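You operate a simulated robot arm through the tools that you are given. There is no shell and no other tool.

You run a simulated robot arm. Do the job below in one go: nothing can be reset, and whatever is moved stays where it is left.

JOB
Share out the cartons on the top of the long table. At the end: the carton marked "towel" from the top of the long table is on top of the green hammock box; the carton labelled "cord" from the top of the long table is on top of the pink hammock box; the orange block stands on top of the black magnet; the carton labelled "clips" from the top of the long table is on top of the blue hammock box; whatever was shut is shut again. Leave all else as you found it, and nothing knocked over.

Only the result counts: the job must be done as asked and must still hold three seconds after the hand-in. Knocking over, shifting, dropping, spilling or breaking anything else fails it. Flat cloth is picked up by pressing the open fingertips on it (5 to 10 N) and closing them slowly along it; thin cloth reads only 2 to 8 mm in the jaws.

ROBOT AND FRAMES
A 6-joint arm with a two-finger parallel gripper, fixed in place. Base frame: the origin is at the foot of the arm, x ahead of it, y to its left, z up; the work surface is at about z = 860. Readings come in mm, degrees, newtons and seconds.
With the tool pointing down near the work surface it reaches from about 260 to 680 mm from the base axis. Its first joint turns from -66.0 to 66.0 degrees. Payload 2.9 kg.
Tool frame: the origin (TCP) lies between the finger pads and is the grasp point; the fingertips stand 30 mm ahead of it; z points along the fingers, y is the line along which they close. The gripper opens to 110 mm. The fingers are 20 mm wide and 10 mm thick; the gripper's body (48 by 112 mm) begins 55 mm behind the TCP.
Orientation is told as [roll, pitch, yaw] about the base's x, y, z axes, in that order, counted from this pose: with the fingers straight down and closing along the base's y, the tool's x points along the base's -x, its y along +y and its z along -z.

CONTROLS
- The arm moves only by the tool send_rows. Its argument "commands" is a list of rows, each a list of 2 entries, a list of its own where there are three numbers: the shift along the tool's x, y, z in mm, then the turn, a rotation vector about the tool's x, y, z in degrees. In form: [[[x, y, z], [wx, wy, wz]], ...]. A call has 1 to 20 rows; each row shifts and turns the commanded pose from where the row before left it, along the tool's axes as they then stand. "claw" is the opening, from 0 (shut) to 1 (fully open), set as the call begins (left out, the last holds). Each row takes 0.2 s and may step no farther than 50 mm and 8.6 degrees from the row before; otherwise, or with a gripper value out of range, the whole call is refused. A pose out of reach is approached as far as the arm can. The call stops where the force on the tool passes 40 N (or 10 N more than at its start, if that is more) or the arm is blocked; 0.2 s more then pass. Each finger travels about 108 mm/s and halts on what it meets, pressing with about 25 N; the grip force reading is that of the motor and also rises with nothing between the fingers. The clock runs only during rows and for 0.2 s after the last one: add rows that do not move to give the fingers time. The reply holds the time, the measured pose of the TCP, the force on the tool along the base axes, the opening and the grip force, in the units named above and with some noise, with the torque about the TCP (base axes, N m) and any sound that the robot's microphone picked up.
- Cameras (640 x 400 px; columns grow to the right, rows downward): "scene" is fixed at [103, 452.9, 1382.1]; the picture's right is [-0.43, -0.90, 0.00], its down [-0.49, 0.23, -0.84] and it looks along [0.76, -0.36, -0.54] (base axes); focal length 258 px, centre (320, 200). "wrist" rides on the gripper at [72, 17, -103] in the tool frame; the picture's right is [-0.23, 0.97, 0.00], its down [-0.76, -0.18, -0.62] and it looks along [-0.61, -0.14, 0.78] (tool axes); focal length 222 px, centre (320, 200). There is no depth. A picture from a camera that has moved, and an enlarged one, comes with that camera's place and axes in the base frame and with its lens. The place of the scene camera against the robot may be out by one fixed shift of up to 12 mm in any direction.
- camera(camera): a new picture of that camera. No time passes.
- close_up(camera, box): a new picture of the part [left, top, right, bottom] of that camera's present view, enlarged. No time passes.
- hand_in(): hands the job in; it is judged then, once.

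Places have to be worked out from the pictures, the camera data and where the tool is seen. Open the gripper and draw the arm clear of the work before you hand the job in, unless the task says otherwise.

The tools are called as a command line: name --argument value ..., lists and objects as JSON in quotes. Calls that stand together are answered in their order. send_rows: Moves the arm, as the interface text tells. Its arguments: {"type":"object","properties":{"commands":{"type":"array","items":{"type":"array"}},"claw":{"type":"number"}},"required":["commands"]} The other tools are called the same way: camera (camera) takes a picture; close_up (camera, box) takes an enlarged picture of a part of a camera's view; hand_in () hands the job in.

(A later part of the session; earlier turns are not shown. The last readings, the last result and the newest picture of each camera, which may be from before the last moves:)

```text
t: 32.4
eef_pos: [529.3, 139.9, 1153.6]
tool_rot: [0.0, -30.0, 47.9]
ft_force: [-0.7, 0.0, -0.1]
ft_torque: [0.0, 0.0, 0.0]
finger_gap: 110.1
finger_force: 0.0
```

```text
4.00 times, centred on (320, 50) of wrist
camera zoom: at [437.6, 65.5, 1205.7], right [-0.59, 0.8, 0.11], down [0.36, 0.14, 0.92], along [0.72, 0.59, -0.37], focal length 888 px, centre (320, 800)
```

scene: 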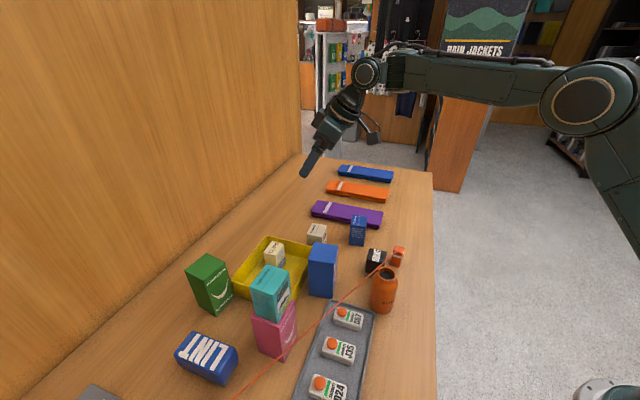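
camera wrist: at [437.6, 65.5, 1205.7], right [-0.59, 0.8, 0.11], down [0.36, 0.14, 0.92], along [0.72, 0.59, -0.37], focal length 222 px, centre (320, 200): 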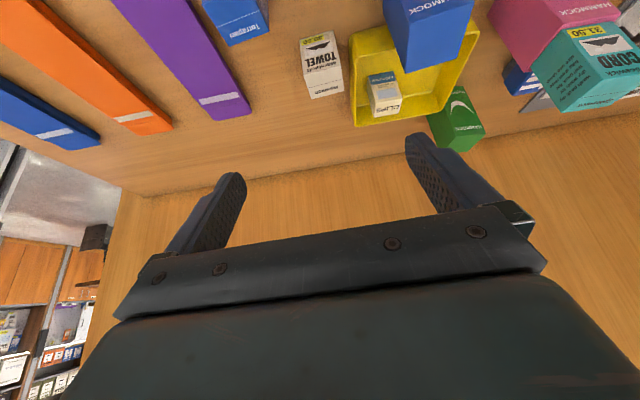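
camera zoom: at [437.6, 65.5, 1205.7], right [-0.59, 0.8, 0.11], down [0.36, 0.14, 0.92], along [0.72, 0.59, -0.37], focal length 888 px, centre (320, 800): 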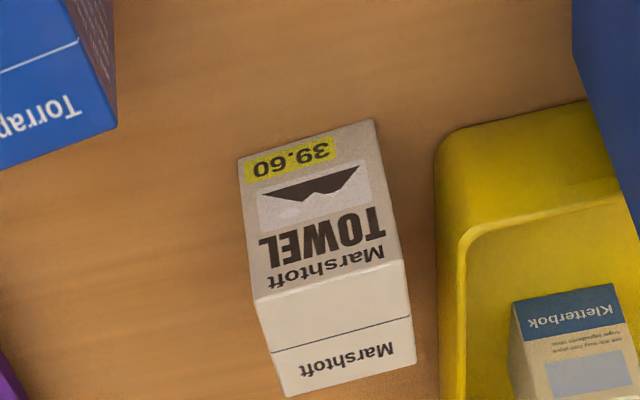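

The towel carton is clear: aligned with my tool at 120.5 mm ahead and 8.6 mm left, about 43 × 51 × 72 mm, with the yellow tray only ~18 mm from its left side. I narrow the opening to 60 mm, move over it and come down to z≈1030 to verify.

send_rows --commands '[[[-34.8, 2.9, 20.1], [0, 0, 0]], [[-34.8, 2.9, 20.1], [0, 0, 0]], [[-34.8, 2.8, 20.1], [0, 0, 0]], [[20.3, 0, 35.2], [0, 0, 0]], [[20.3, 0, 35.2], [0, 0, 0]], [[20.3, 0, 35.2], [0, 0, 0]], [[0, 0, 0], [0, 0, 0]]]' --claw 0.55

camera --camera "wrist"

close_up --camera "wrist" --box '[220, 20, 420, 145]'

camera --camera "scene"

```text
t: 34.0
eef_pos: [599.1, 234.6, 1029.2]
tool_rot: [0.0, -29.9, 48.1]
ft_force: [-0.7, -0.5, 0.1]
ft_torque: [0.05, 0.0, -0.01]
finger_gap: 60.6
finger_force: 0.1
```

```text
taken
camera wrist: at [509.3, 161.5, 1082.3], right [-0.59, 0.8, 0.11], down [0.36, 0.14, 0.92], along [0.72, 0.59, -0.37], focal length 222 px, centre (320, 200)
```

wrist: 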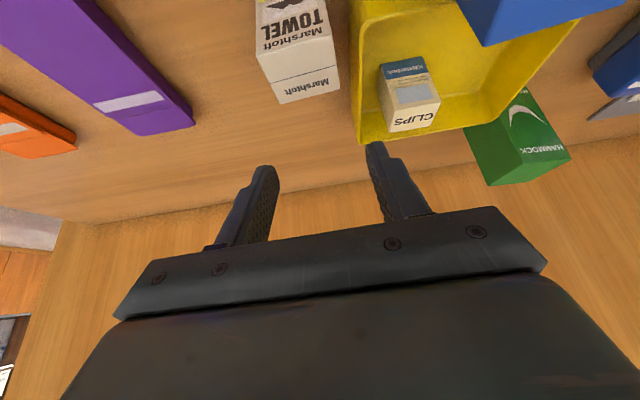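

```text
3.20 times, centred on (320, 82) of wrist
camera zoom: at [509.3, 161.5, 1082.3], right [-0.59, 0.8, 0.11], down [0.36, 0.14, 0.92], along [0.72, 0.59, -0.37], focal length 711 px, centre (320, 576)
```

zoom: 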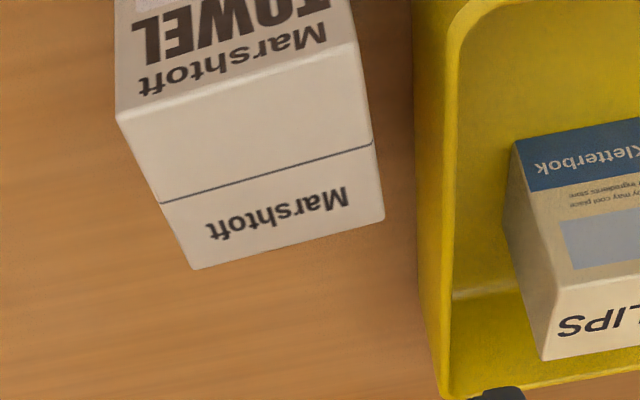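

```text
taken
```

scene: 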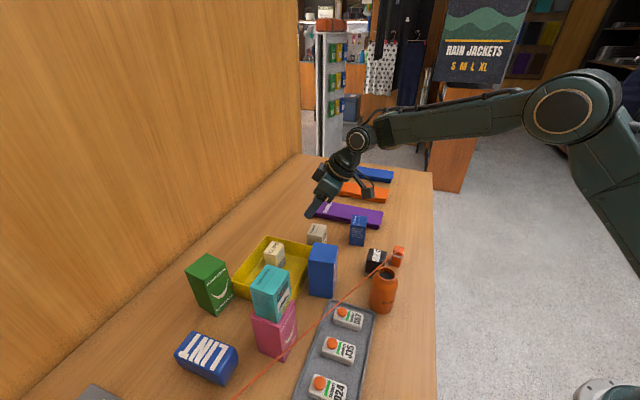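

Refined: the carton centre is 3.7 mm further out and 2.8 mm right of the tool, and the tray edge is close to the left finger. I narrow the opening to 57 mm, correct, and descend part-way to z≈945.

send_rows --commands '[[[-3.2, -2.75, 1.85], [0, 0, 0]], [[0, 0, 0], [0, 0, 0]], [[14, 0, 24.2], [0, 0, 0]], [[14, 0, 24.2], [0, 0, 0]], [[14, 0, 24.2], [0, 0, 0]], [[0, 0, 0], [0, 0, 0]], [[0, 0, 0], [0, 0, 0]]]' --claw 0.518

camera --camera "wrist"

close_up --camera "wrist" --box '[200, 60, 440, 210]'

close_up --camera "scene" --box '[250, 150, 410, 290]'

```text
t: 35.6
eef_pos: [604.1, 234.6, 946.6]
tool_rot: [0.1, -30.0, 48.1]
ft_force: [-0.5, -0.7, 0.7]
ft_torque: [-0.02, 0.01, -0.01]
finger_gap: 56.9
finger_force: 0.0
```

```text
taken
camera wrist: at [514.8, 161.6, 1000.3], right [-0.59, 0.8, 0.11], down [0.36, 0.14, 0.92], along [0.72, 0.59, -0.37], focal length 222 px, centre (320, 200)
```

wrist: 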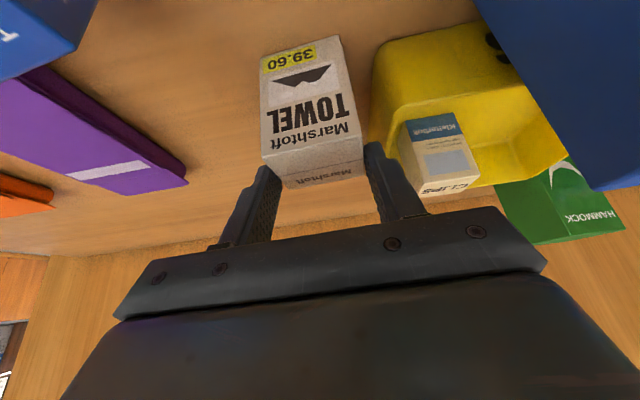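

```text
2.67 times, centred on (320, 135) of wrist
camera zoom: at [514.8, 161.6, 1000.3], right [-0.59, 0.8, 0.11], down [0.36, 0.14, 0.92], along [0.72, 0.59, -0.37], focal length 592 px, centre (320, 373)
```

zoom: 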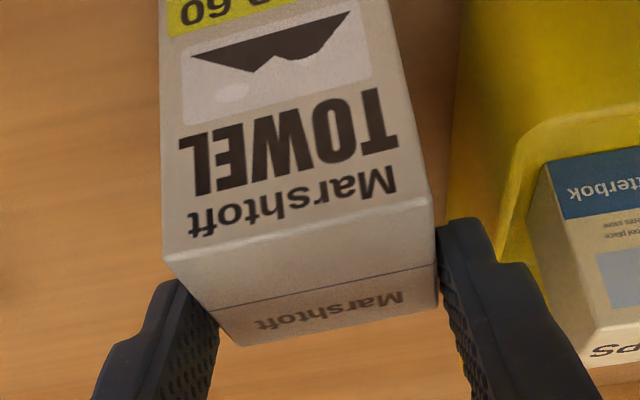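

```text
2.86 times, centred on (330, 220) of scene
camera zoom: at [103.0, 452.9, 1382.1], right [-0.43, -0.9, 0.0], down [-0.49, 0.23, -0.84], along [0.76, -0.36, -0.54], focal length 737 px, centre (291, 143)
```

zoom: 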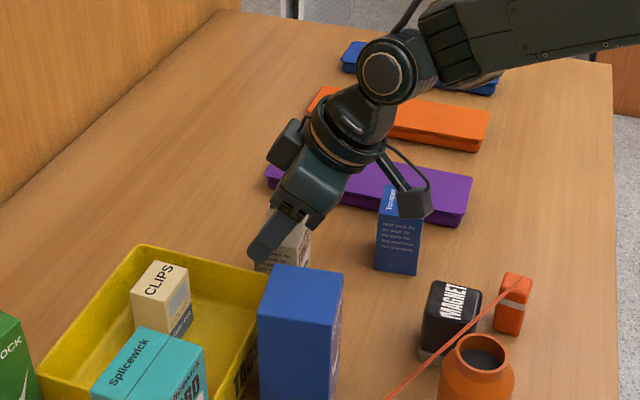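

At close range the carton centre reads +1.5 mm left and −1.8 mm (nearer); the left finger is nearly touching, while the tray wall still has some room. I open slightly to 60 mm, shift left 1.8 mm and inward 1.5 mm, then recheck.

send_rows --commands '[[[1.3, 1.8, -0.75], [0, 0, 0]], [[0, 0, 0], [0, 0, 0]], [[0, 0, 0], [0, 0, 0]]]' --claw 0.545

close_up --camera "wrist" --box '[200, 60, 440, 210]'

```text
t: 36.4
eef_pos: [602.5, 236.4, 946.4]
tool_rot: [-0.1, -30.0, 47.9]
ft_force: [0.2, -0.3, 0.6]
ft_torque: [0.02, 0.0, 0.03]
finger_gap: 60.2
finger_force: 0.1
```

```text
2.67 times, centred on (320, 135) of wrist
camera zoom: at [512.5, 162.7, 1000.1], right [-0.59, 0.8, 0.11], down [0.36, 0.14, 0.92], along [0.72, 0.59, -0.37], focal length 592 px, centre (320, 373)
```

zoom: 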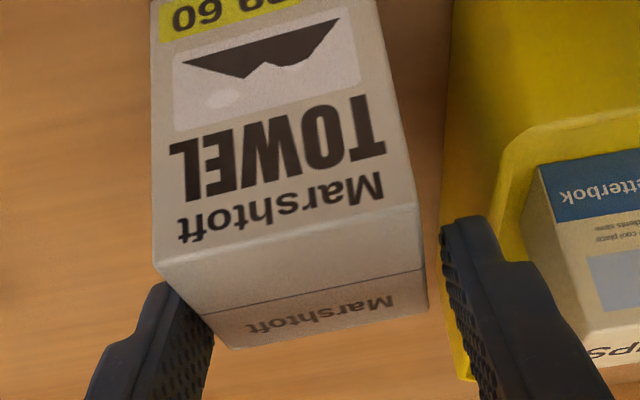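

Now both fingers show a few mm of clearance, and the left finger clears the tray wall. I centre by −1 mm, shift 4 mm inward for better pad coverage, and descend 21 mm.

send_rows --commands '[[[3.46, -1, -2], [0, 0, 0]], [[5.25, 0, 9.1], [0, 0, 0]], [[5.25, 0, 9.1], [0, 0, 0]], [[0, 0, 0], [0, 0, 0]], [[0, 0, 0], [0, 0, 0]]]'

close_up --camera "wrist" --box '[200, 60, 440, 210]'

close_up --camera "scene" --box '[250, 150, 410, 290]'

```text
t: 37.6
eef_pos: [599.6, 233.8, 923.2]
tool_rot: [0.0, -30.0, 47.9]
ft_force: [-0.3, 0.2, 0.6]
ft_torque: [-0.02, 0.0, 0.0]
finger_gap: 60.1
finger_force: 0.1
```

```text
2.67 times, centred on (320, 135) of wrist
camera zoom: at [509.7, 160.2, 977.6], right [-0.59, 0.8, 0.11], down [0.36, 0.14, 0.92], along [0.72, 0.59, -0.37], focal length 592 px, centre (320, 373)
```

zoom: 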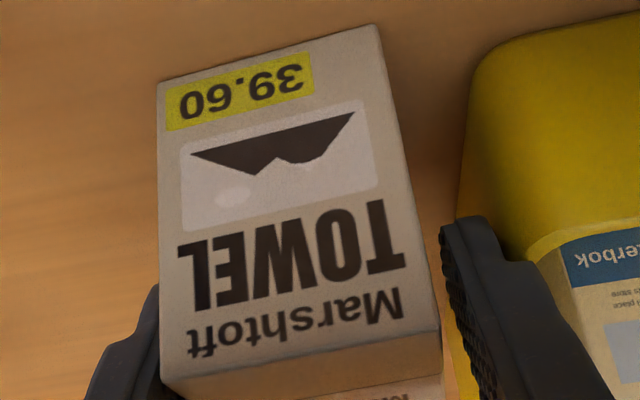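

```text
2.86 times, centred on (330, 220) of scene
camera zoom: at [103.0, 452.9, 1382.1], right [-0.43, -0.9, 0.0], down [-0.49, 0.23, -0.84], along [0.76, -0.36, -0.54], focal length 737 px, centre (291, 143)
```

zoom: 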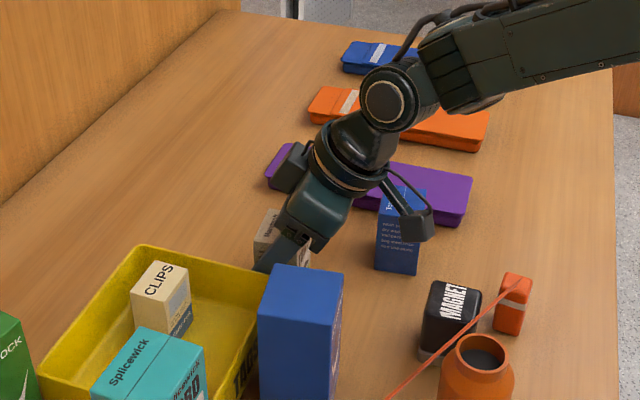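

Both fingers straddle the towel carton with no contact force. I close on it.

send_rows --commands '[[[0, 0, 0], [0, 0, 0]], [[0, 0, 0], [0, 0, 0]], [[0, 0, 0], [0, 0, 0]]]' --claw 0.3

close_up --camera "wrist" --box '[200, 60, 440, 210]'

```text
t: 38.4
eef_pos: [600.0, 233.8, 924.7]
tool_rot: [-0.1, -30.0, 47.9]
ft_force: [-0.6, -0.2, 0.2]
ft_torque: [-0.01, 0.0, -0.02]
finger_gap: 51.9
finger_force: 25.3
```

```text
2.67 times, centred on (320, 135) of wrist
camera zoom: at [509.7, 160.2, 977.6], right [-0.59, 0.8, 0.11], down [0.36, 0.14, 0.92], along [0.72, 0.59, -0.37], focal length 592 px, centre (320, 373)
```

zoom: 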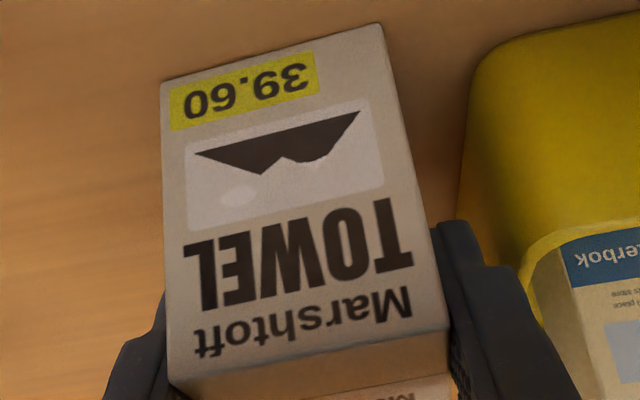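

Gripped at 51.9 mm with 25 N. I lift the towel carton straight up in stages.

send_rows --commands '[[[-7.5, 0, -13], [0, 0, 0]], [[-15, 0, -26], [0, 0, 0]], [[-20, 0, -34.6], [0, 0, 0]], [[-22.5, 0, -39], [0, 0, 0]], [[-22.5, 0, -39], [0, 0, 0]], [[0, 0, 0], [0, 0, 0]]]'

camera --camera "wrist"

camera --camera "scene"

```text
t: 39.8
eef_pos: [601.3, 233.6, 1099.6]
tool_rot: [0.0, -30.0, 48.0]
ft_force: [-0.4, 0.2, -0.7]
ft_torque: [-0.02, -0.02, 0.04]
finger_gap: 51.9
finger_force: 24.5
```

```text
taken
camera wrist: at [511.7, 160.8, 1153.7], right [-0.59, 0.8, 0.11], down [0.36, 0.14, 0.92], along [0.72, 0.59, -0.37], focal length 222 px, centre (320, 200)
```

wrist: 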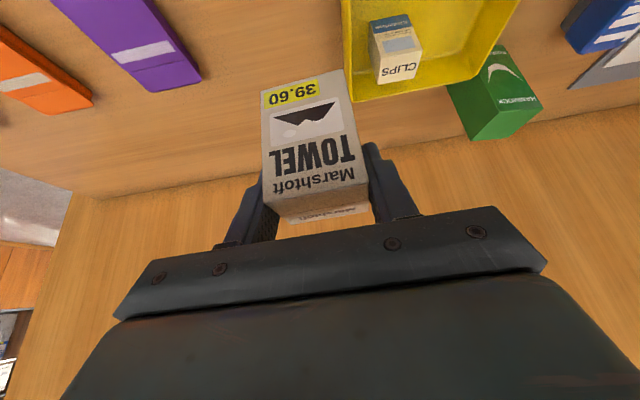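

```text
taken
```

scene: 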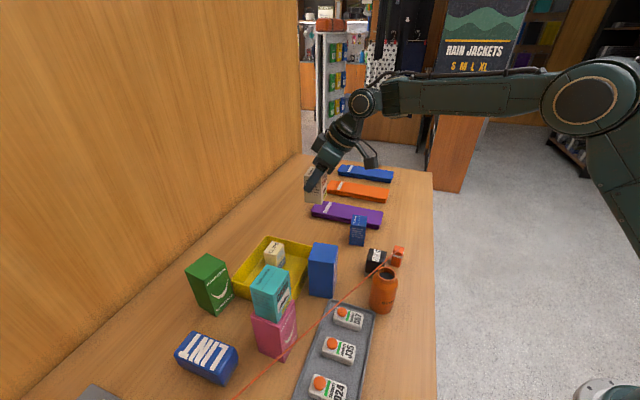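

The towel carton hangs upright in the jaws. I carry it across toward the green box at the same height and turn to yaw 31° to match the green box's edges.

send_rows --commands '[[[-16.5, 37.6, 9.5], [0, 0, 0]], [[-16.5, 37.6, 9.5], [0, 0, 0]], [[-16.5, 37.6, 9.5], [0, 0, 0]], [[-16.5, 37.6, 9.5], [0, 0, 0]], [[-16.5, 37.6, 9.5], [0, 0, 0]], [[-16.5, 37.6, 9.5], [0, 0, 0]], [[0, 0, 0], [4.25, 0, 7.36]], [[0, 0, 0], [4.25, 0, 7.36]], [[0, 0, 0], [0, 0, 0]]]'

camera --camera "wrist"

camera --camera "scene"

```text
t: 41.8
eef_pos: [509.6, 468.5, 1100.1]
tool_rot: [0.0, -30.0, 30.8]
ft_force: [-0.6, 0.3, -1.3]
ft_torque: [-0.01, 0.01, -0.01]
finger_gap: 51.7
finger_force: 24.9
```

```text
taken
camera wrist: at [401.7, 425.7, 1152.7], right [-0.33, 0.94, 0.11], down [0.39, 0.03, 0.92], along [0.86, 0.35, -0.37], focal length 222 px, centre (320, 200)
```

wrist: 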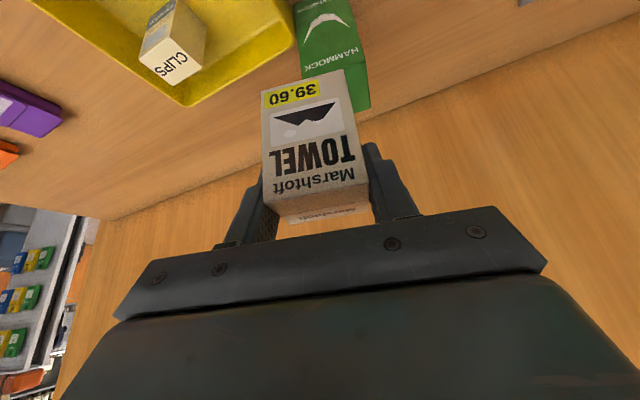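

```text
taken
```

scene: 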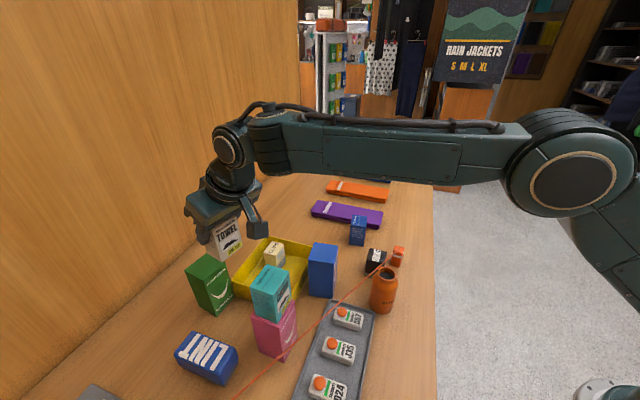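

I enlarge the view around the green box to check lateral alignment before moving over it.

close_up --camera "wrist" --box '[240, 0, 420, 112]'

```text
3.56 times, centred on (330, 56) of wrist
camera zoom: at [401.7, 425.7, 1152.7], right [-0.33, 0.94, 0.11], down [0.39, 0.03, 0.92], along [0.86, 0.35, -0.37], focal length 790 px, centre (284, 712)
```

zoom: 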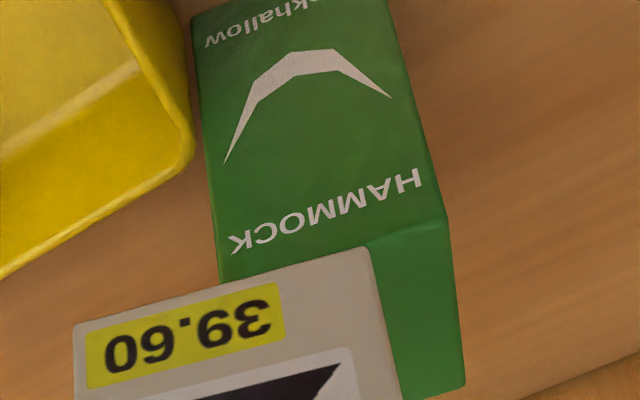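

Green's top centre lies 55 mm ahead and ~21 mm left of the TCP, edges aligned at yaw 31°. I move over it (carton centre is ~3 mm ahead of the TCP) and come down to z≈1065.

send_rows --commands '[[[-13.8, 10.25, 28.2], [0, 0, 0]], [[-13.8, 10.25, 28.2], [0, 0, 0]], [[0, 0, 0], [0, 0, 0]], [[0, 0, 0], [0, 0, 0]]]'

camera --camera "wrist"

close_up --camera "scene" --box '[150, 180, 310, 330]'

close_up --camera "wrist" --box '[220, 0, 420, 125]'

```text
t: 42.8
eef_pos: [542.1, 511.7, 1064.0]
tool_rot: [0.0, -30.0, 31.0]
ft_force: [0.8, 0.1, -1.3]
ft_torque: [0.0, -0.04, -0.01]
finger_gap: 51.5
finger_force: 24.7
```

```text
taken
camera wrist: at [435.0, 469.3, 1117.3], right [-0.33, 0.94, 0.11], down [0.39, 0.03, 0.92], along [0.86, 0.35, -0.37], focal length 222 px, centre (320, 200)
```

wrist: 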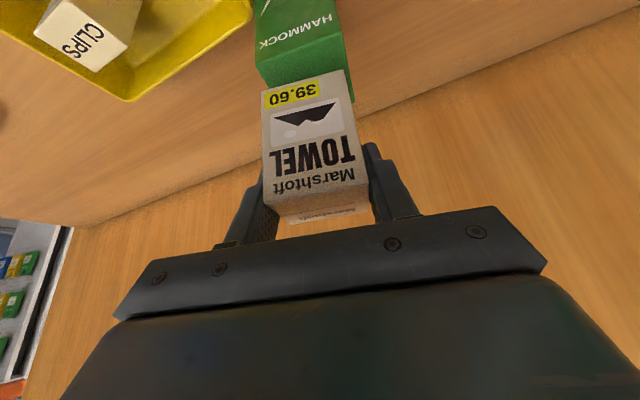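

```text
2.67 times, centred on (230, 255) of scene
camera zoom: at [103.1, 452.9, 1382.1], right [-0.43, -0.9, 0.0], down [-0.49, 0.23, -0.84], along [0.76, -0.36, -0.54], focal length 688 px, centre (560, 53)
```

zoom: 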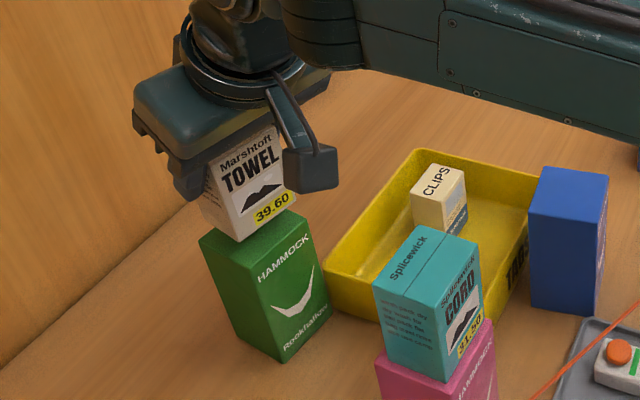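

```text
3.20 times, centred on (320, 62) of wrist
camera zoom: at [435.0, 469.3, 1117.3], right [-0.33, 0.94, 0.11], down [0.39, 0.03, 0.92], along [0.86, 0.35, -0.37], focal length 711 px, centre (320, 640)
```

zoom: 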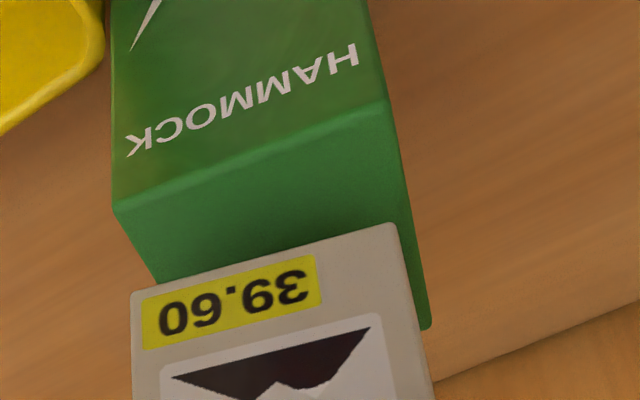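

The green's top centre sits 5.8 mm ahead and 2 mm left with ~5° yaw difference. I correct that and lower to about z≈1048, a few mm above expected contact.

send_rows --commands '[[[-2.4, 2, 1.4], [0, 0, 0]], [[0, 0, 0], [-2.5, 0, -4.33]], [[4, 0, 6.9], [0, 0, 0]], [[4, 0, 6.9], [0, 0, 0]], [[0, 0, 0], [0, 0, 0]], [[0, 0, 0], [0, 0, 0]]]'

close_up --camera "scene" --box '[150, 180, 310, 330]'

close_up --camera "wrist" --box '[220, 0, 420, 125]'

```text
t: 44.2
eef_pos: [542.6, 517.4, 1048.8]
tool_rot: [0.0, -30.0, 36.0]
ft_force: [-0.2, 0.2, -0.7]
ft_torque: [-0.01, 0.0, 0.01]
finger_gap: 51.8
finger_force: 25.0
```

```text
2.67 times, centred on (230, 255) of scene
camera zoom: at [103.1, 452.9, 1382.1], right [-0.43, -0.9, 0.0], down [-0.49, 0.23, -0.84], along [0.76, -0.36, -0.54], focal length 688 px, centre (560, 53)
```

zoom: 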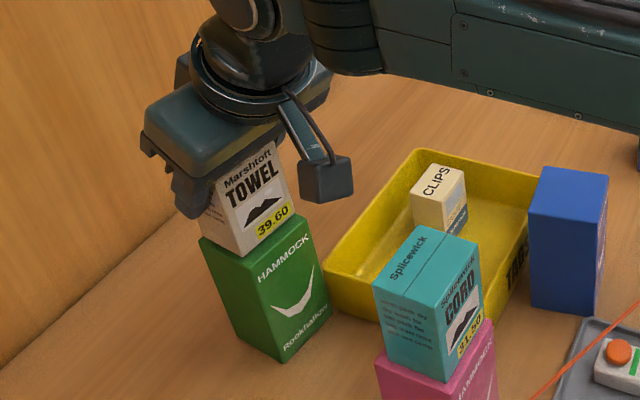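

```text
3.20 times, centred on (320, 62) of wrist
camera zoom: at [440.1, 463.8, 1102.1], right [-0.41, 0.9, 0.11], down [0.39, 0.06, 0.92], along [0.82, 0.42, -0.37], focal length 711 px, centre (320, 640)
```

zoom: 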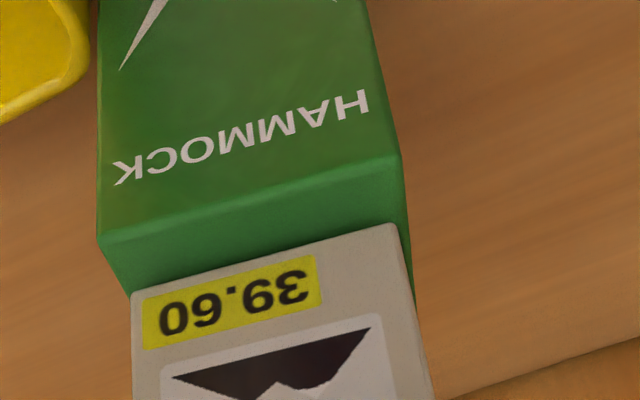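

Carton and green box are now aligned within about 1 mm. I lower in 2 mm steps watching the vertical force.

send_rows --commands '[[[1, 0, 1.73], [0, 0, 0]], [[0, 0, 0], [0, 0, 0]]]'

```text
t: 44.8
eef_pos: [543.5, 517.2, 1046.7]
tool_rot: [0.1, -30.0, 36.0]
ft_force: [0.6, 0.6, -0.4]
ft_torque: [0.04, -0.02, -0.01]
finger_gap: 51.6
finger_force: 24.9
```

No contact yet; another 2 mm.

send_rows --commands '[[[1, 0, 1.73], [0, 0, 0]], [[0, 0, 0], [0, 0, 0]]]'

```text
t: 45.4
eef_pos: [543.3, 516.6, 1045.1]
tool_rot: [0.1, -30.0, 36.0]
ft_force: [0.1, -0.5, -2.0]
ft_torque: [-0.03, -0.03, -0.01]
finger_gap: 51.6
finger_force: 24.8
```

Still free; another 1.5 mm.

send_rows --commands '[[[0.75, 0, 1.3], [0, 0, 0]], [[0, 0, 0], [0, 0, 0]]]'

```text
t: 46.0
eef_pos: [544.2, 517.3, 1042.5]
tool_rot: [-0.1, -30.1, 35.9]
ft_force: [-0.3, -1.0, 1.5]
ft_torque: [-0.01, 0.09, 0.05]
finger_gap: 51.7
finger_force: 24.8
```

A faint upward force suggests first contact; one more millimetre.

send_rows --commands '[[[0.5, 0, 0.87], [0, 0, 0]], [[0, 0, 0], [0, 0, 0]]]'

close_up --camera "scene" --box '[170, 200, 270, 320]'

```text
t: 46.6
eef_pos: [543.1, 516.3, 1043.5]
tool_rot: [0.0, -30.2, 36.1]
ft_force: [-1.8, -1.6, 8.1]
ft_torque: [-0.01, 0.36, 0.05]
finger_gap: 51.6
finger_force: 25.0
```

```text
3.33 times, centred on (220, 260) of scene
camera zoom: at [102.8, 452.7, 1382.2], right [-0.43, -0.9, 0.0], down [-0.49, 0.23, -0.84], along [0.76, -0.36, -0.54], focal length 859 px, centre (653, 0)
```

zoom: 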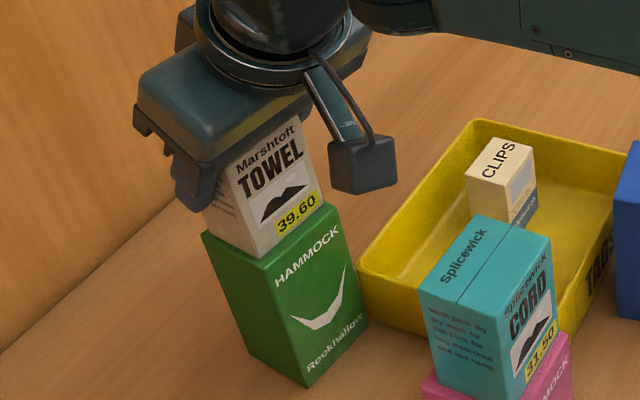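

Contact with ~8 N and the carton sits flat and centred on the green box. I open the fingers modestly.

send_rows --commands '[[[0, 0, 0], [0, 0, 0]], [[0, 0, 0], [0, 0, 0]], [[0, 0, 0], [0, 0, 0]]]' --claw 0.75

close_up --camera "scene" --box '[170, 200, 270, 320]'

camera --camera "wrist"

```text
t: 47.4
eef_pos: [544.3, 517.1, 1041.1]
tool_rot: [0.0, -30.1, 36.0]
ft_force: [0.0, 0.1, -0.5]
ft_torque: [0.03, -0.02, 0.01]
finger_gap: 82.8
finger_force: 0.0
```

```text
3.33 times, centred on (220, 260) of scene
camera zoom: at [103.0, 452.9, 1382.1], right [-0.43, -0.9, 0.0], down [-0.49, 0.23, -0.84], along [0.76, -0.36, -0.54], focal length 859 px, centre (653, 0)
```

zoom: 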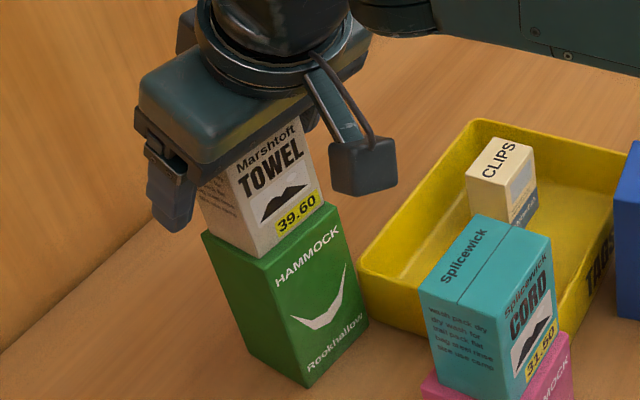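

```text
taken
camera wrist: at [441.0, 463.3, 1095.7], right [-0.41, 0.9, 0.11], down [0.39, 0.06, 0.92], along [0.82, 0.42, -0.37], focal length 222 px, centre (320, 200)
```

wrist: 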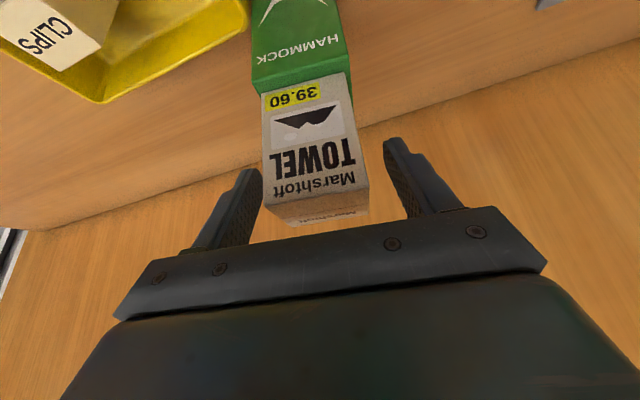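

The towel carton stands on the green box. I retract along the finger axis (up and inward), staying clear of it.

send_rows --commands '[[[0, 0, -15], [0, 0, 0]], [[0, 0, -30], [0, 0, 0]], [[0, 0, -40], [0, 0, 0]], [[0, 0, -40], [0, 0, 0]], [[0, 0, -25], [0, 0, 0]], [[0, 0, 0], [0, 0, 0]]]'

camera --camera "scene"

camera --camera "wrist"

```text
t: 48.8
eef_pos: [482.7, 471.5, 1171.4]
tool_rot: [-0.1, -30.0, 36.0]
ft_force: [0.4, -0.7, -0.4]
ft_torque: [0.01, 0.02, -0.03]
finger_gap: 82.4
finger_force: 0.0
```

```text
taken
```

scene: 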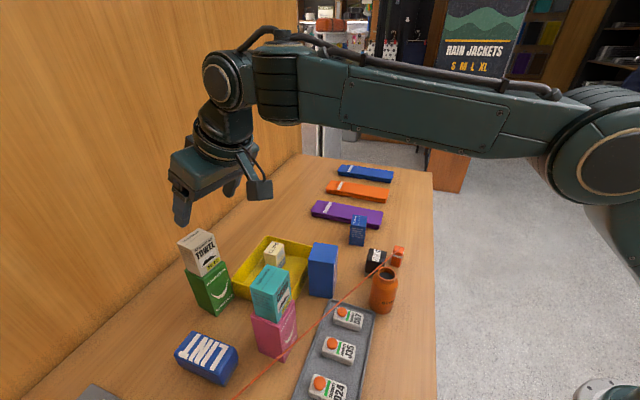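

```text
taken
camera wrist: at [379.7, 419.4, 1226.2], right [-0.41, 0.9, 0.11], down [0.39, 0.06, 0.92], along [0.82, 0.42, -0.37], focal length 222 px, centre (320, 200)
```

wrist: 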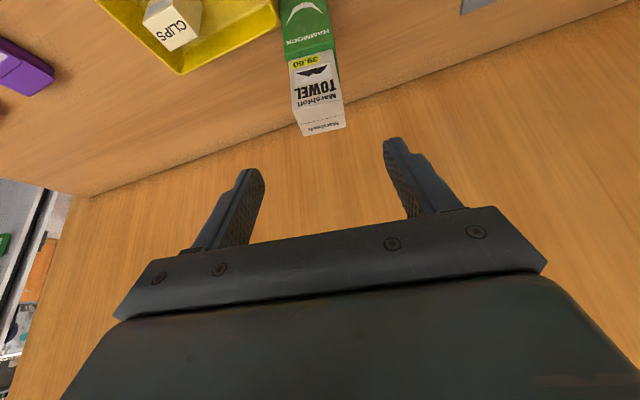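

Towel carton on green is standing well. Next I move back and sideways to get a clear view of the clips carton in the yellow tray.

send_rows --commands '[[[16, -36, -9.25], [0, 0, 0]], [[16, -36, -9.25], [0, 0, 0]], [[16, -36, -9.25], [0, 0, 0]], [[16, -36, -9.25], [0, 0, 0]], [[16, -36, -9.25], [0, 0, 0]], [[0, 0, 0], [-3, 0, -5.2]], [[0, 0, 0], [-3, 0, -5.2]], [[0, 0, 0], [0, 0, 0]]]'

camera --camera "wrist"

close_up --camera "wrist" --box '[220, 0, 420, 125]'

```text
t: 50.6
eef_pos: [513.9, 273.6, 1172.0]
tool_rot: [0.0, -30.0, 48.1]
ft_force: [0.7, 0.4, 0.3]
ft_torque: [0.05, -0.03, 0.01]
finger_gap: 82.4
finger_force: 0.0
```

```text
taken
camera wrist: at [425.0, 199.4, 1226.1], right [-0.59, 0.8, 0.11], down [0.36, 0.14, 0.92], along [0.72, 0.59, -0.37], focal length 222 px, centre (320, 200)
```

wrist: 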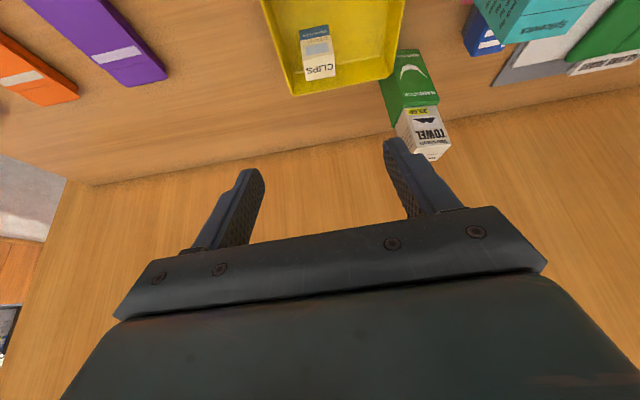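

```text
3.20 times, centred on (320, 62) of wrist
camera zoom: at [425.0, 199.4, 1226.1], right [-0.59, 0.8, 0.11], down [0.36, 0.14, 0.92], along [0.72, 0.59, -0.37], focal length 711 px, centre (320, 640)
```

zoom: 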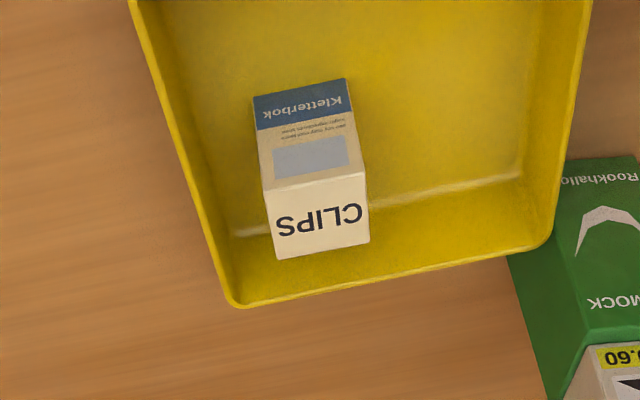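

The clips carton: centre about (588, 363), 44 mm wide × 35 mm deep, top z≈926, yaw ≈43°. A smaller 10° tilt suffices here and keeps the camera clear of the blue box; I reorient and approach to z≈1030 above it with a 60 mm opening.

send_rows --commands '[[[0, 0, 0], [2.45, 0, 4.24]], [[0, 0, 0], [0, 6.67, 0]], [[0, 0, 0], [0, 6.67, 0]], [[0, 0, 0], [0, 6.67, 0]], [[-19.4, 7.2, 33.9], [0, 0, 0]], [[-19.4, 7.2, 33.9], [0, 0, 0]], [[-16.6, 0, 30.6], [0, 0, 0]], [[-16.6, 0, 30.6], [0, 0, 0]], [[-16.6, 0, 30.6], [0, 0, 0]], [[0, 0, 0], [0, 0, 0]]]' --claw 0.545

camera --camera "wrist"

close_up --camera "wrist" --box '[220, 60, 420, 185]'

camera --camera "scene"

```text
t: 52.8
eef_pos: [587.2, 360.7, 1028.1]
tool_rot: [-0.2, -10.0, 43.2]
ft_force: [-0.5, 0.9, 0.1]
ft_torque: [0.0, 0.02, -0.04]
finger_gap: 60.1
finger_force: 0.0
```

```text
taken
camera wrist: at [510.9, 312.6, 1118.0], right [-0.5, 0.86, 0.04], down [0.59, 0.31, 0.75], along [0.63, 0.4, -0.66], focal length 222 px, centre (320, 200)
```

wrist: 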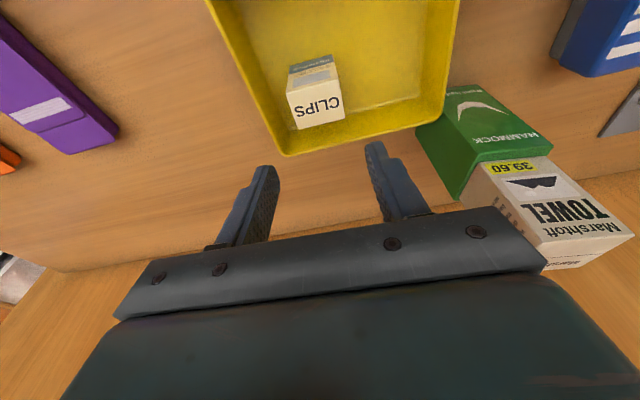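

```text
3.20 times, centred on (320, 122) of wrist
camera zoom: at [510.9, 312.6, 1118.0], right [-0.5, 0.86, 0.04], down [0.59, 0.31, 0.75], along [0.63, 0.4, -0.66], focal length 711 px, centre (320, 448)
```

zoom: 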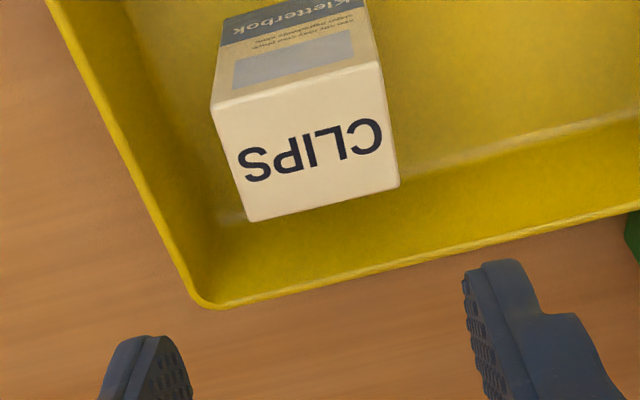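

```text
taken
```

scene: 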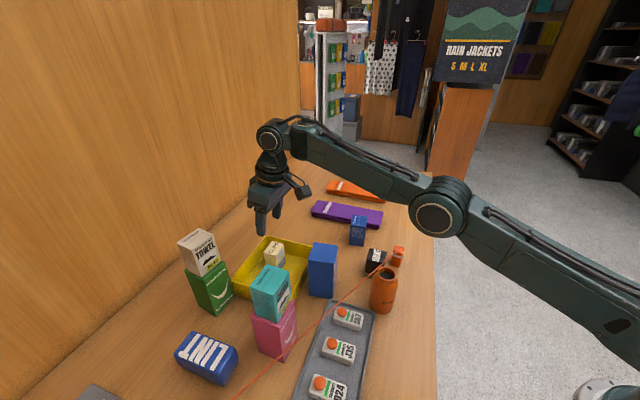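

Clips carton is aligned and centred within ~1 mm. I open to 66 mm and descend in two stages, checking on the way.

send_rows --commands '[[[6.42, 1.1, 36.4], [0, 0, 0]], [[6.42, 0, 36.4], [0, 0, 0]], [[0, 0, 0], [0, 0, 0]], [[0, 0, 0], [0, 0, 0]]]' --claw 0.6

close_up --camera "wrist" --box '[200, 80, 440, 230]'

close_up --camera "scene" --box '[210, 170, 370, 310]'

```text
t: 53.8
eef_pos: [590.9, 362.3, 954.7]
tool_rot: [0.0, -9.9, 43.2]
ft_force: [0.5, 0.7, -0.4]
ft_torque: [0.0, -0.01, 0.02]
finger_gap: 66.0
finger_force: 0.1
```

```text
2.67 times, centred on (320, 155) of wrist
camera zoom: at [513.5, 314.2, 1043.4], right [-0.5, 0.86, 0.04], down [0.59, 0.31, 0.75], along [0.63, 0.4, -0.67], focal length 592 px, centre (320, 320)
```

zoom: 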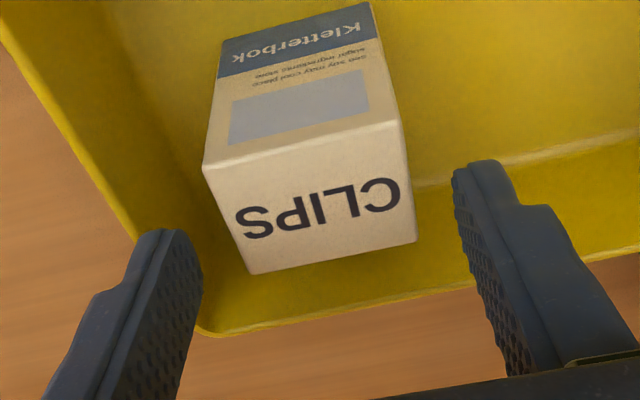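

```text
2.86 times, centred on (290, 240) of scene
camera zoom: at [103.0, 452.9, 1382.1], right [-0.43, -0.9, 0.0], down [-0.49, 0.23, -0.84], along [0.76, -0.36, -0.54], focal length 737 px, centre (406, 86)
```

zoom: 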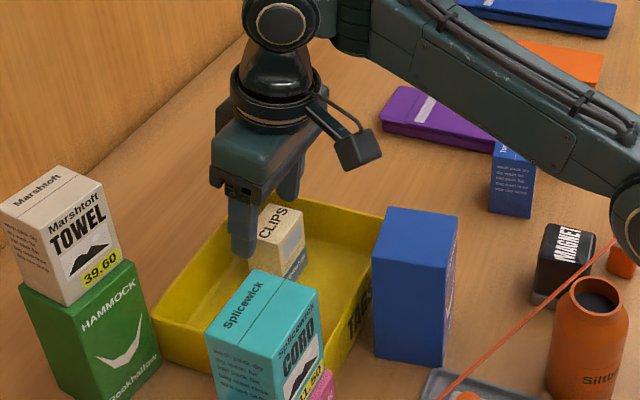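

Still well centred. I descend the remaining 37 mm and then close on the carton.

send_rows --commands '[[[3.2, 0.4, 18.2], [0, 0, 0]], [[3.2, 0, 18.2], [0, 0, 0]], [[0, 0, 0], [0, 0, 0]], [[0, 0, 0], [0, 0, 0]]]'

close_up --camera "wrist" --box '[200, 80, 440, 230]'

close_up --camera "scene" --box '[210, 170, 370, 310]'

```text
t: 54.8
eef_pos: [602.7, 368.5, 923.5]
tool_rot: [0.2, -9.8, 43.0]
ft_force: [-1.0, 0.0, 0.9]
ft_torque: [-0.02, 0.02, -0.02]
finger_gap: 65.8
finger_force: 0.1
out of reach, approached as far as the arm can: row 1, 2
```

```text
2.67 times, centred on (320, 155) of wrist
camera zoom: at [525.5, 320.4, 1013.6], right [-0.5, 0.86, 0.04], down [0.59, 0.31, 0.74], along [0.63, 0.4, -0.67], focal length 592 px, centre (320, 320)
```

zoom: 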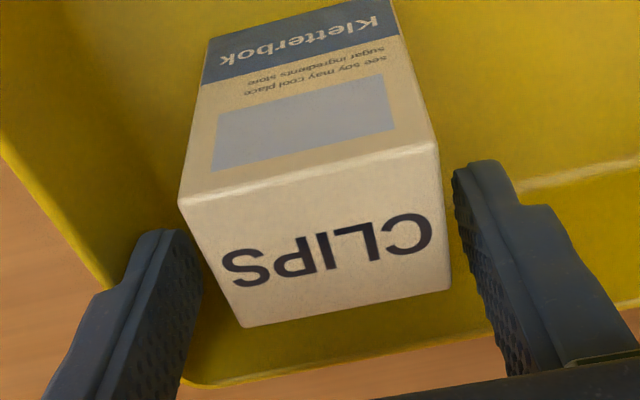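

```text
2.86 times, centred on (290, 240) of scene
camera zoom: at [103.0, 452.9, 1382.1], right [-0.43, -0.9, 0.0], down [-0.49, 0.23, -0.84], along [0.76, -0.36, -0.54], focal length 737 px, centre (406, 86)
```

zoom: 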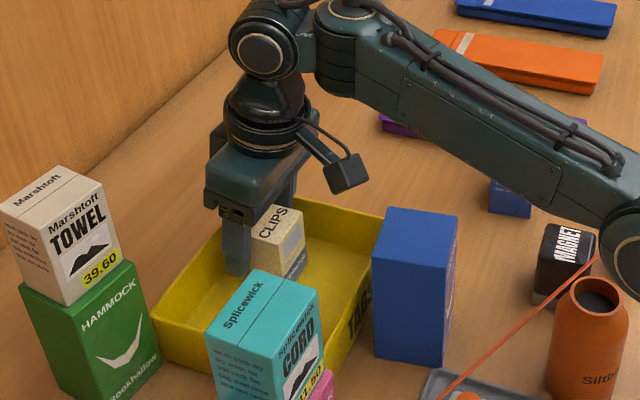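

The arm could not quite get that low there: it stopped at z≈923.5 about 13 mm further out than the carton's centre. Without touching anything, I try shifting inward 12 mm at this height.

send_rows --commands '[[[6, 0, -1], [0, 0, 0]], [[6, 0, -1], [0, 0, 0]], [[0, 0, 0], [0, 0, 0]]]'

camera --camera "scene"

```text
t: 55.6
eef_pos: [601.2, 365.7, 929.7]
tool_rot: [0.3, -9.8, 43.1]
ft_force: [0.1, -0.2, 0.4]
ft_torque: [0.0, 0.02, 0.01]
finger_gap: 66.2
finger_force: 0.0
out of reach, approached as far as the arm can: row 1, 2
```

```text
taken
```

scene: 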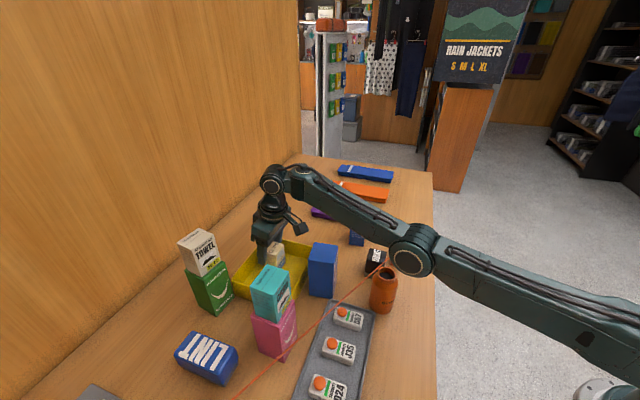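

The arm is nearly straight here, which makes small inward moves fail. I pull up and inward with larger steps to free it, staying above the tray and clear of the blue box.

send_rows --commands '[[[30.6, 0, -33.8], [0, 0, 0]], [[30.6, 0, -33.8], [0, 0, 0]], [[-6, 0, -38], [0, 0, 0]], [[-7.5, 0, -42], [0, 0, 0]], [[0, 0, 0], [0, 0, 0]]]'

camera --camera "scene"

camera --camera "wrist"

```text
t: 56.8
eef_pos: [564.3, 324.2, 1073.0]
tool_rot: [-0.1, -10.0, 43.1]
ft_force: [0.5, 0.9, -0.8]
ft_torque: [-0.01, 0.02, -0.01]
finger_gap: 66.2
finger_force: 0.1
out of reach, approached as far as the arm can: row 1, 2
```

```text
taken
```

scene: 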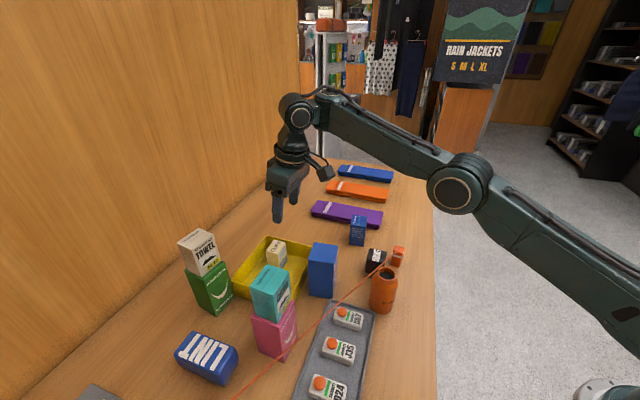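

```text
taken
camera wrist: at [486.2, 276.0, 1162.8], right [-0.5, 0.86, 0.04], down [0.59, 0.31, 0.75], along [0.63, 0.4, -0.66], focal length 222 px, centre (320, 200)
```

wrist: 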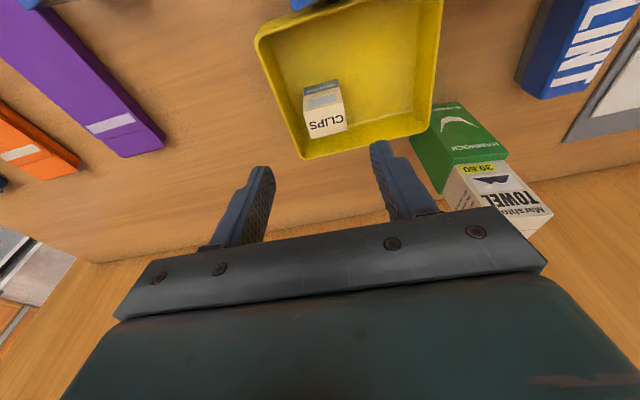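

The clips carton is untouched. To pick it with more outward tilt yet keep the camera away from the blue box, I'll turn the tool half around (camera on the outer side). First I retreat inward, go upright and start the turn.

send_rows --commands '[[[38, 0, -27], [0, 0, 0]], [[38, 0, -27], [0, 0, 0]], [[0, 0, 0], [0, 5, 0]], [[0, 0, 0], [0, 5, 0]], [[0, 0, 0], [0, 0, 8.57]], [[0, 0, 0], [0, 0, 8.57]], [[0, 0, 0], [0, 0, 8.57]], [[0, 0, 0], [0, 0, 8.57]], [[0, 0, 0], [0, 0, 8.57]], [[0, 0, 0], [0, 0, 8.57]], [[0, 0, 0], [0, 0, 8.57]], [[0, 0, 0], [0, 0, 8.57]], [[0, 0, 0], [0, 0, 8.57]], [[0, 0, 0], [0, 0, 8.57]], [[0, 0, 0], [0, 0, 0]]]'

```text
t: 60.0
eef_pos: [529.9, 280.5, 1130.3]
tool_rot: [0.0, 0.0, -42.7]
ft_force: [-0.1, 0.8, -0.1]
ft_torque: [0.02, 0.0, 0.0]
finger_gap: 65.9
finger_force: 0.2
out of reach, approached as far as the arm can: row 1, 2, 4
```

Turn is half done without trouble (yaw −42.7°). I drop 30 mm to stay off the reach limit and continue the turn to about −137°.

send_rows --commands '[[[0, 0, 30], [0, 0, 0]], [[0, 0, 0], [0, 0, 8.55]], [[0, 0, 0], [0, 0, 8.55]], [[0, 0, 0], [0, 0, 8.55]], [[0, 0, 0], [0, 0, 8.55]], [[0, 0, 0], [0, 0, 8.55]], [[0, 0, 0], [0, 0, 8.55]], [[0, 0, 0], [0, 0, 8.55]], [[0, 0, 0], [0, 0, 8.55]], [[0, 0, 0], [0, 0, 8.55]], [[0, 0, 0], [0, 0, 8.55]], [[0, 0, 0], [0, 0, 8.6]], [[0, 0, 0], [0, 0, 0]]]'

camera --camera "wrist"

camera --camera "scene"

```text
t: 62.8
eef_pos: [529.8, 280.6, 1100.1]
tool_rot: [0.0, 0.0, -136.8]
ft_force: [-0.1, 0.2, -0.1]
ft_torque: [-0.04, -0.02, -0.02]
finger_gap: 66.0
finger_force: 0.0
```

```text
taken
camera wrist: at [594.1, 317.6, 1204.6], right [0.5, -0.87, 0.0], down [-0.68, -0.39, 0.62], along [-0.54, -0.31, -0.78], focal length 222 px, centre (320, 200)
```

wrist: 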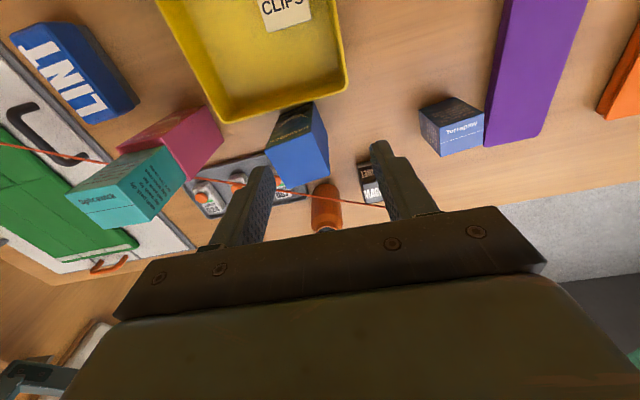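

```text
taken
```

scene: 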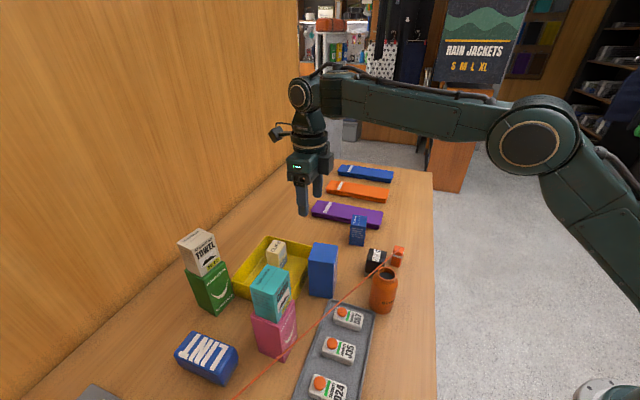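

The half-turn worked. Now I tilt 25° outward (this time about +y) and move over the clips carton to z≈1020, where the camera looks almost straight down.

send_rows --commands '[[[0, 0, 0], [0, 8.33, 0]], [[0, 0, 0], [0, 8.33, 0]], [[0, 0, 0], [0, 8.34, 0]], [[18.6, -6.5, 38.1], [0, 0, 0]], [[18.6, -6.5, 38.1], [0, 0, 0]], [[18.6, -6.5, 38.1], [0, 0, 0]], [[0, 0, 0], [0, 0, 0]], [[0, 0, 0], [0, 0, 0]]]'

camera --camera "wrist"

camera --camera "scene"

```text
t: 64.6
eef_pos: [589.0, 358.0, 1017.1]
tool_rot: [0.7, 25.0, -136.2]
ft_force: [-0.6, -0.3, 0.0]
ft_torque: [0.02, 0.01, -0.02]
finger_gap: 65.9
finger_force: 0.0
out of reach, approached as far as the arm can: row 6
```

```text
taken
camera wrist: at [615.1, 363.5, 1142.5], right [0.52, -0.85, -0.09], down [-0.82, -0.53, 0.24], along [-0.25, -0.06, -0.97], focal length 222 px, centre (320, 200)
```

wrist: 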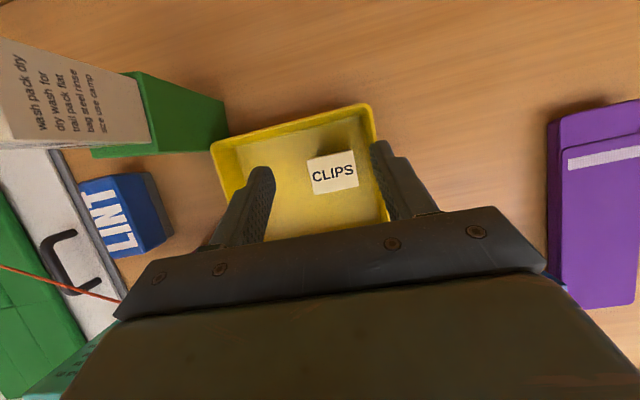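

```text
taken
```

scene: 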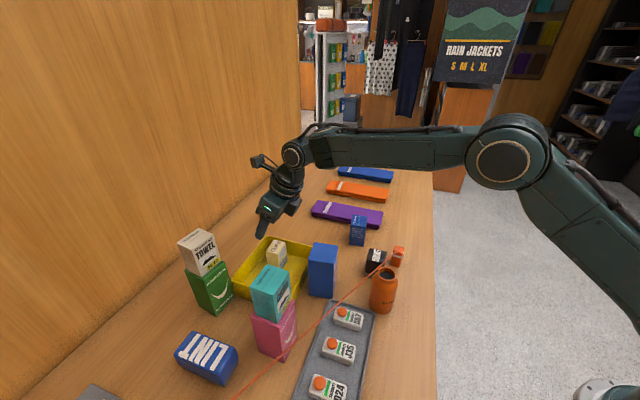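

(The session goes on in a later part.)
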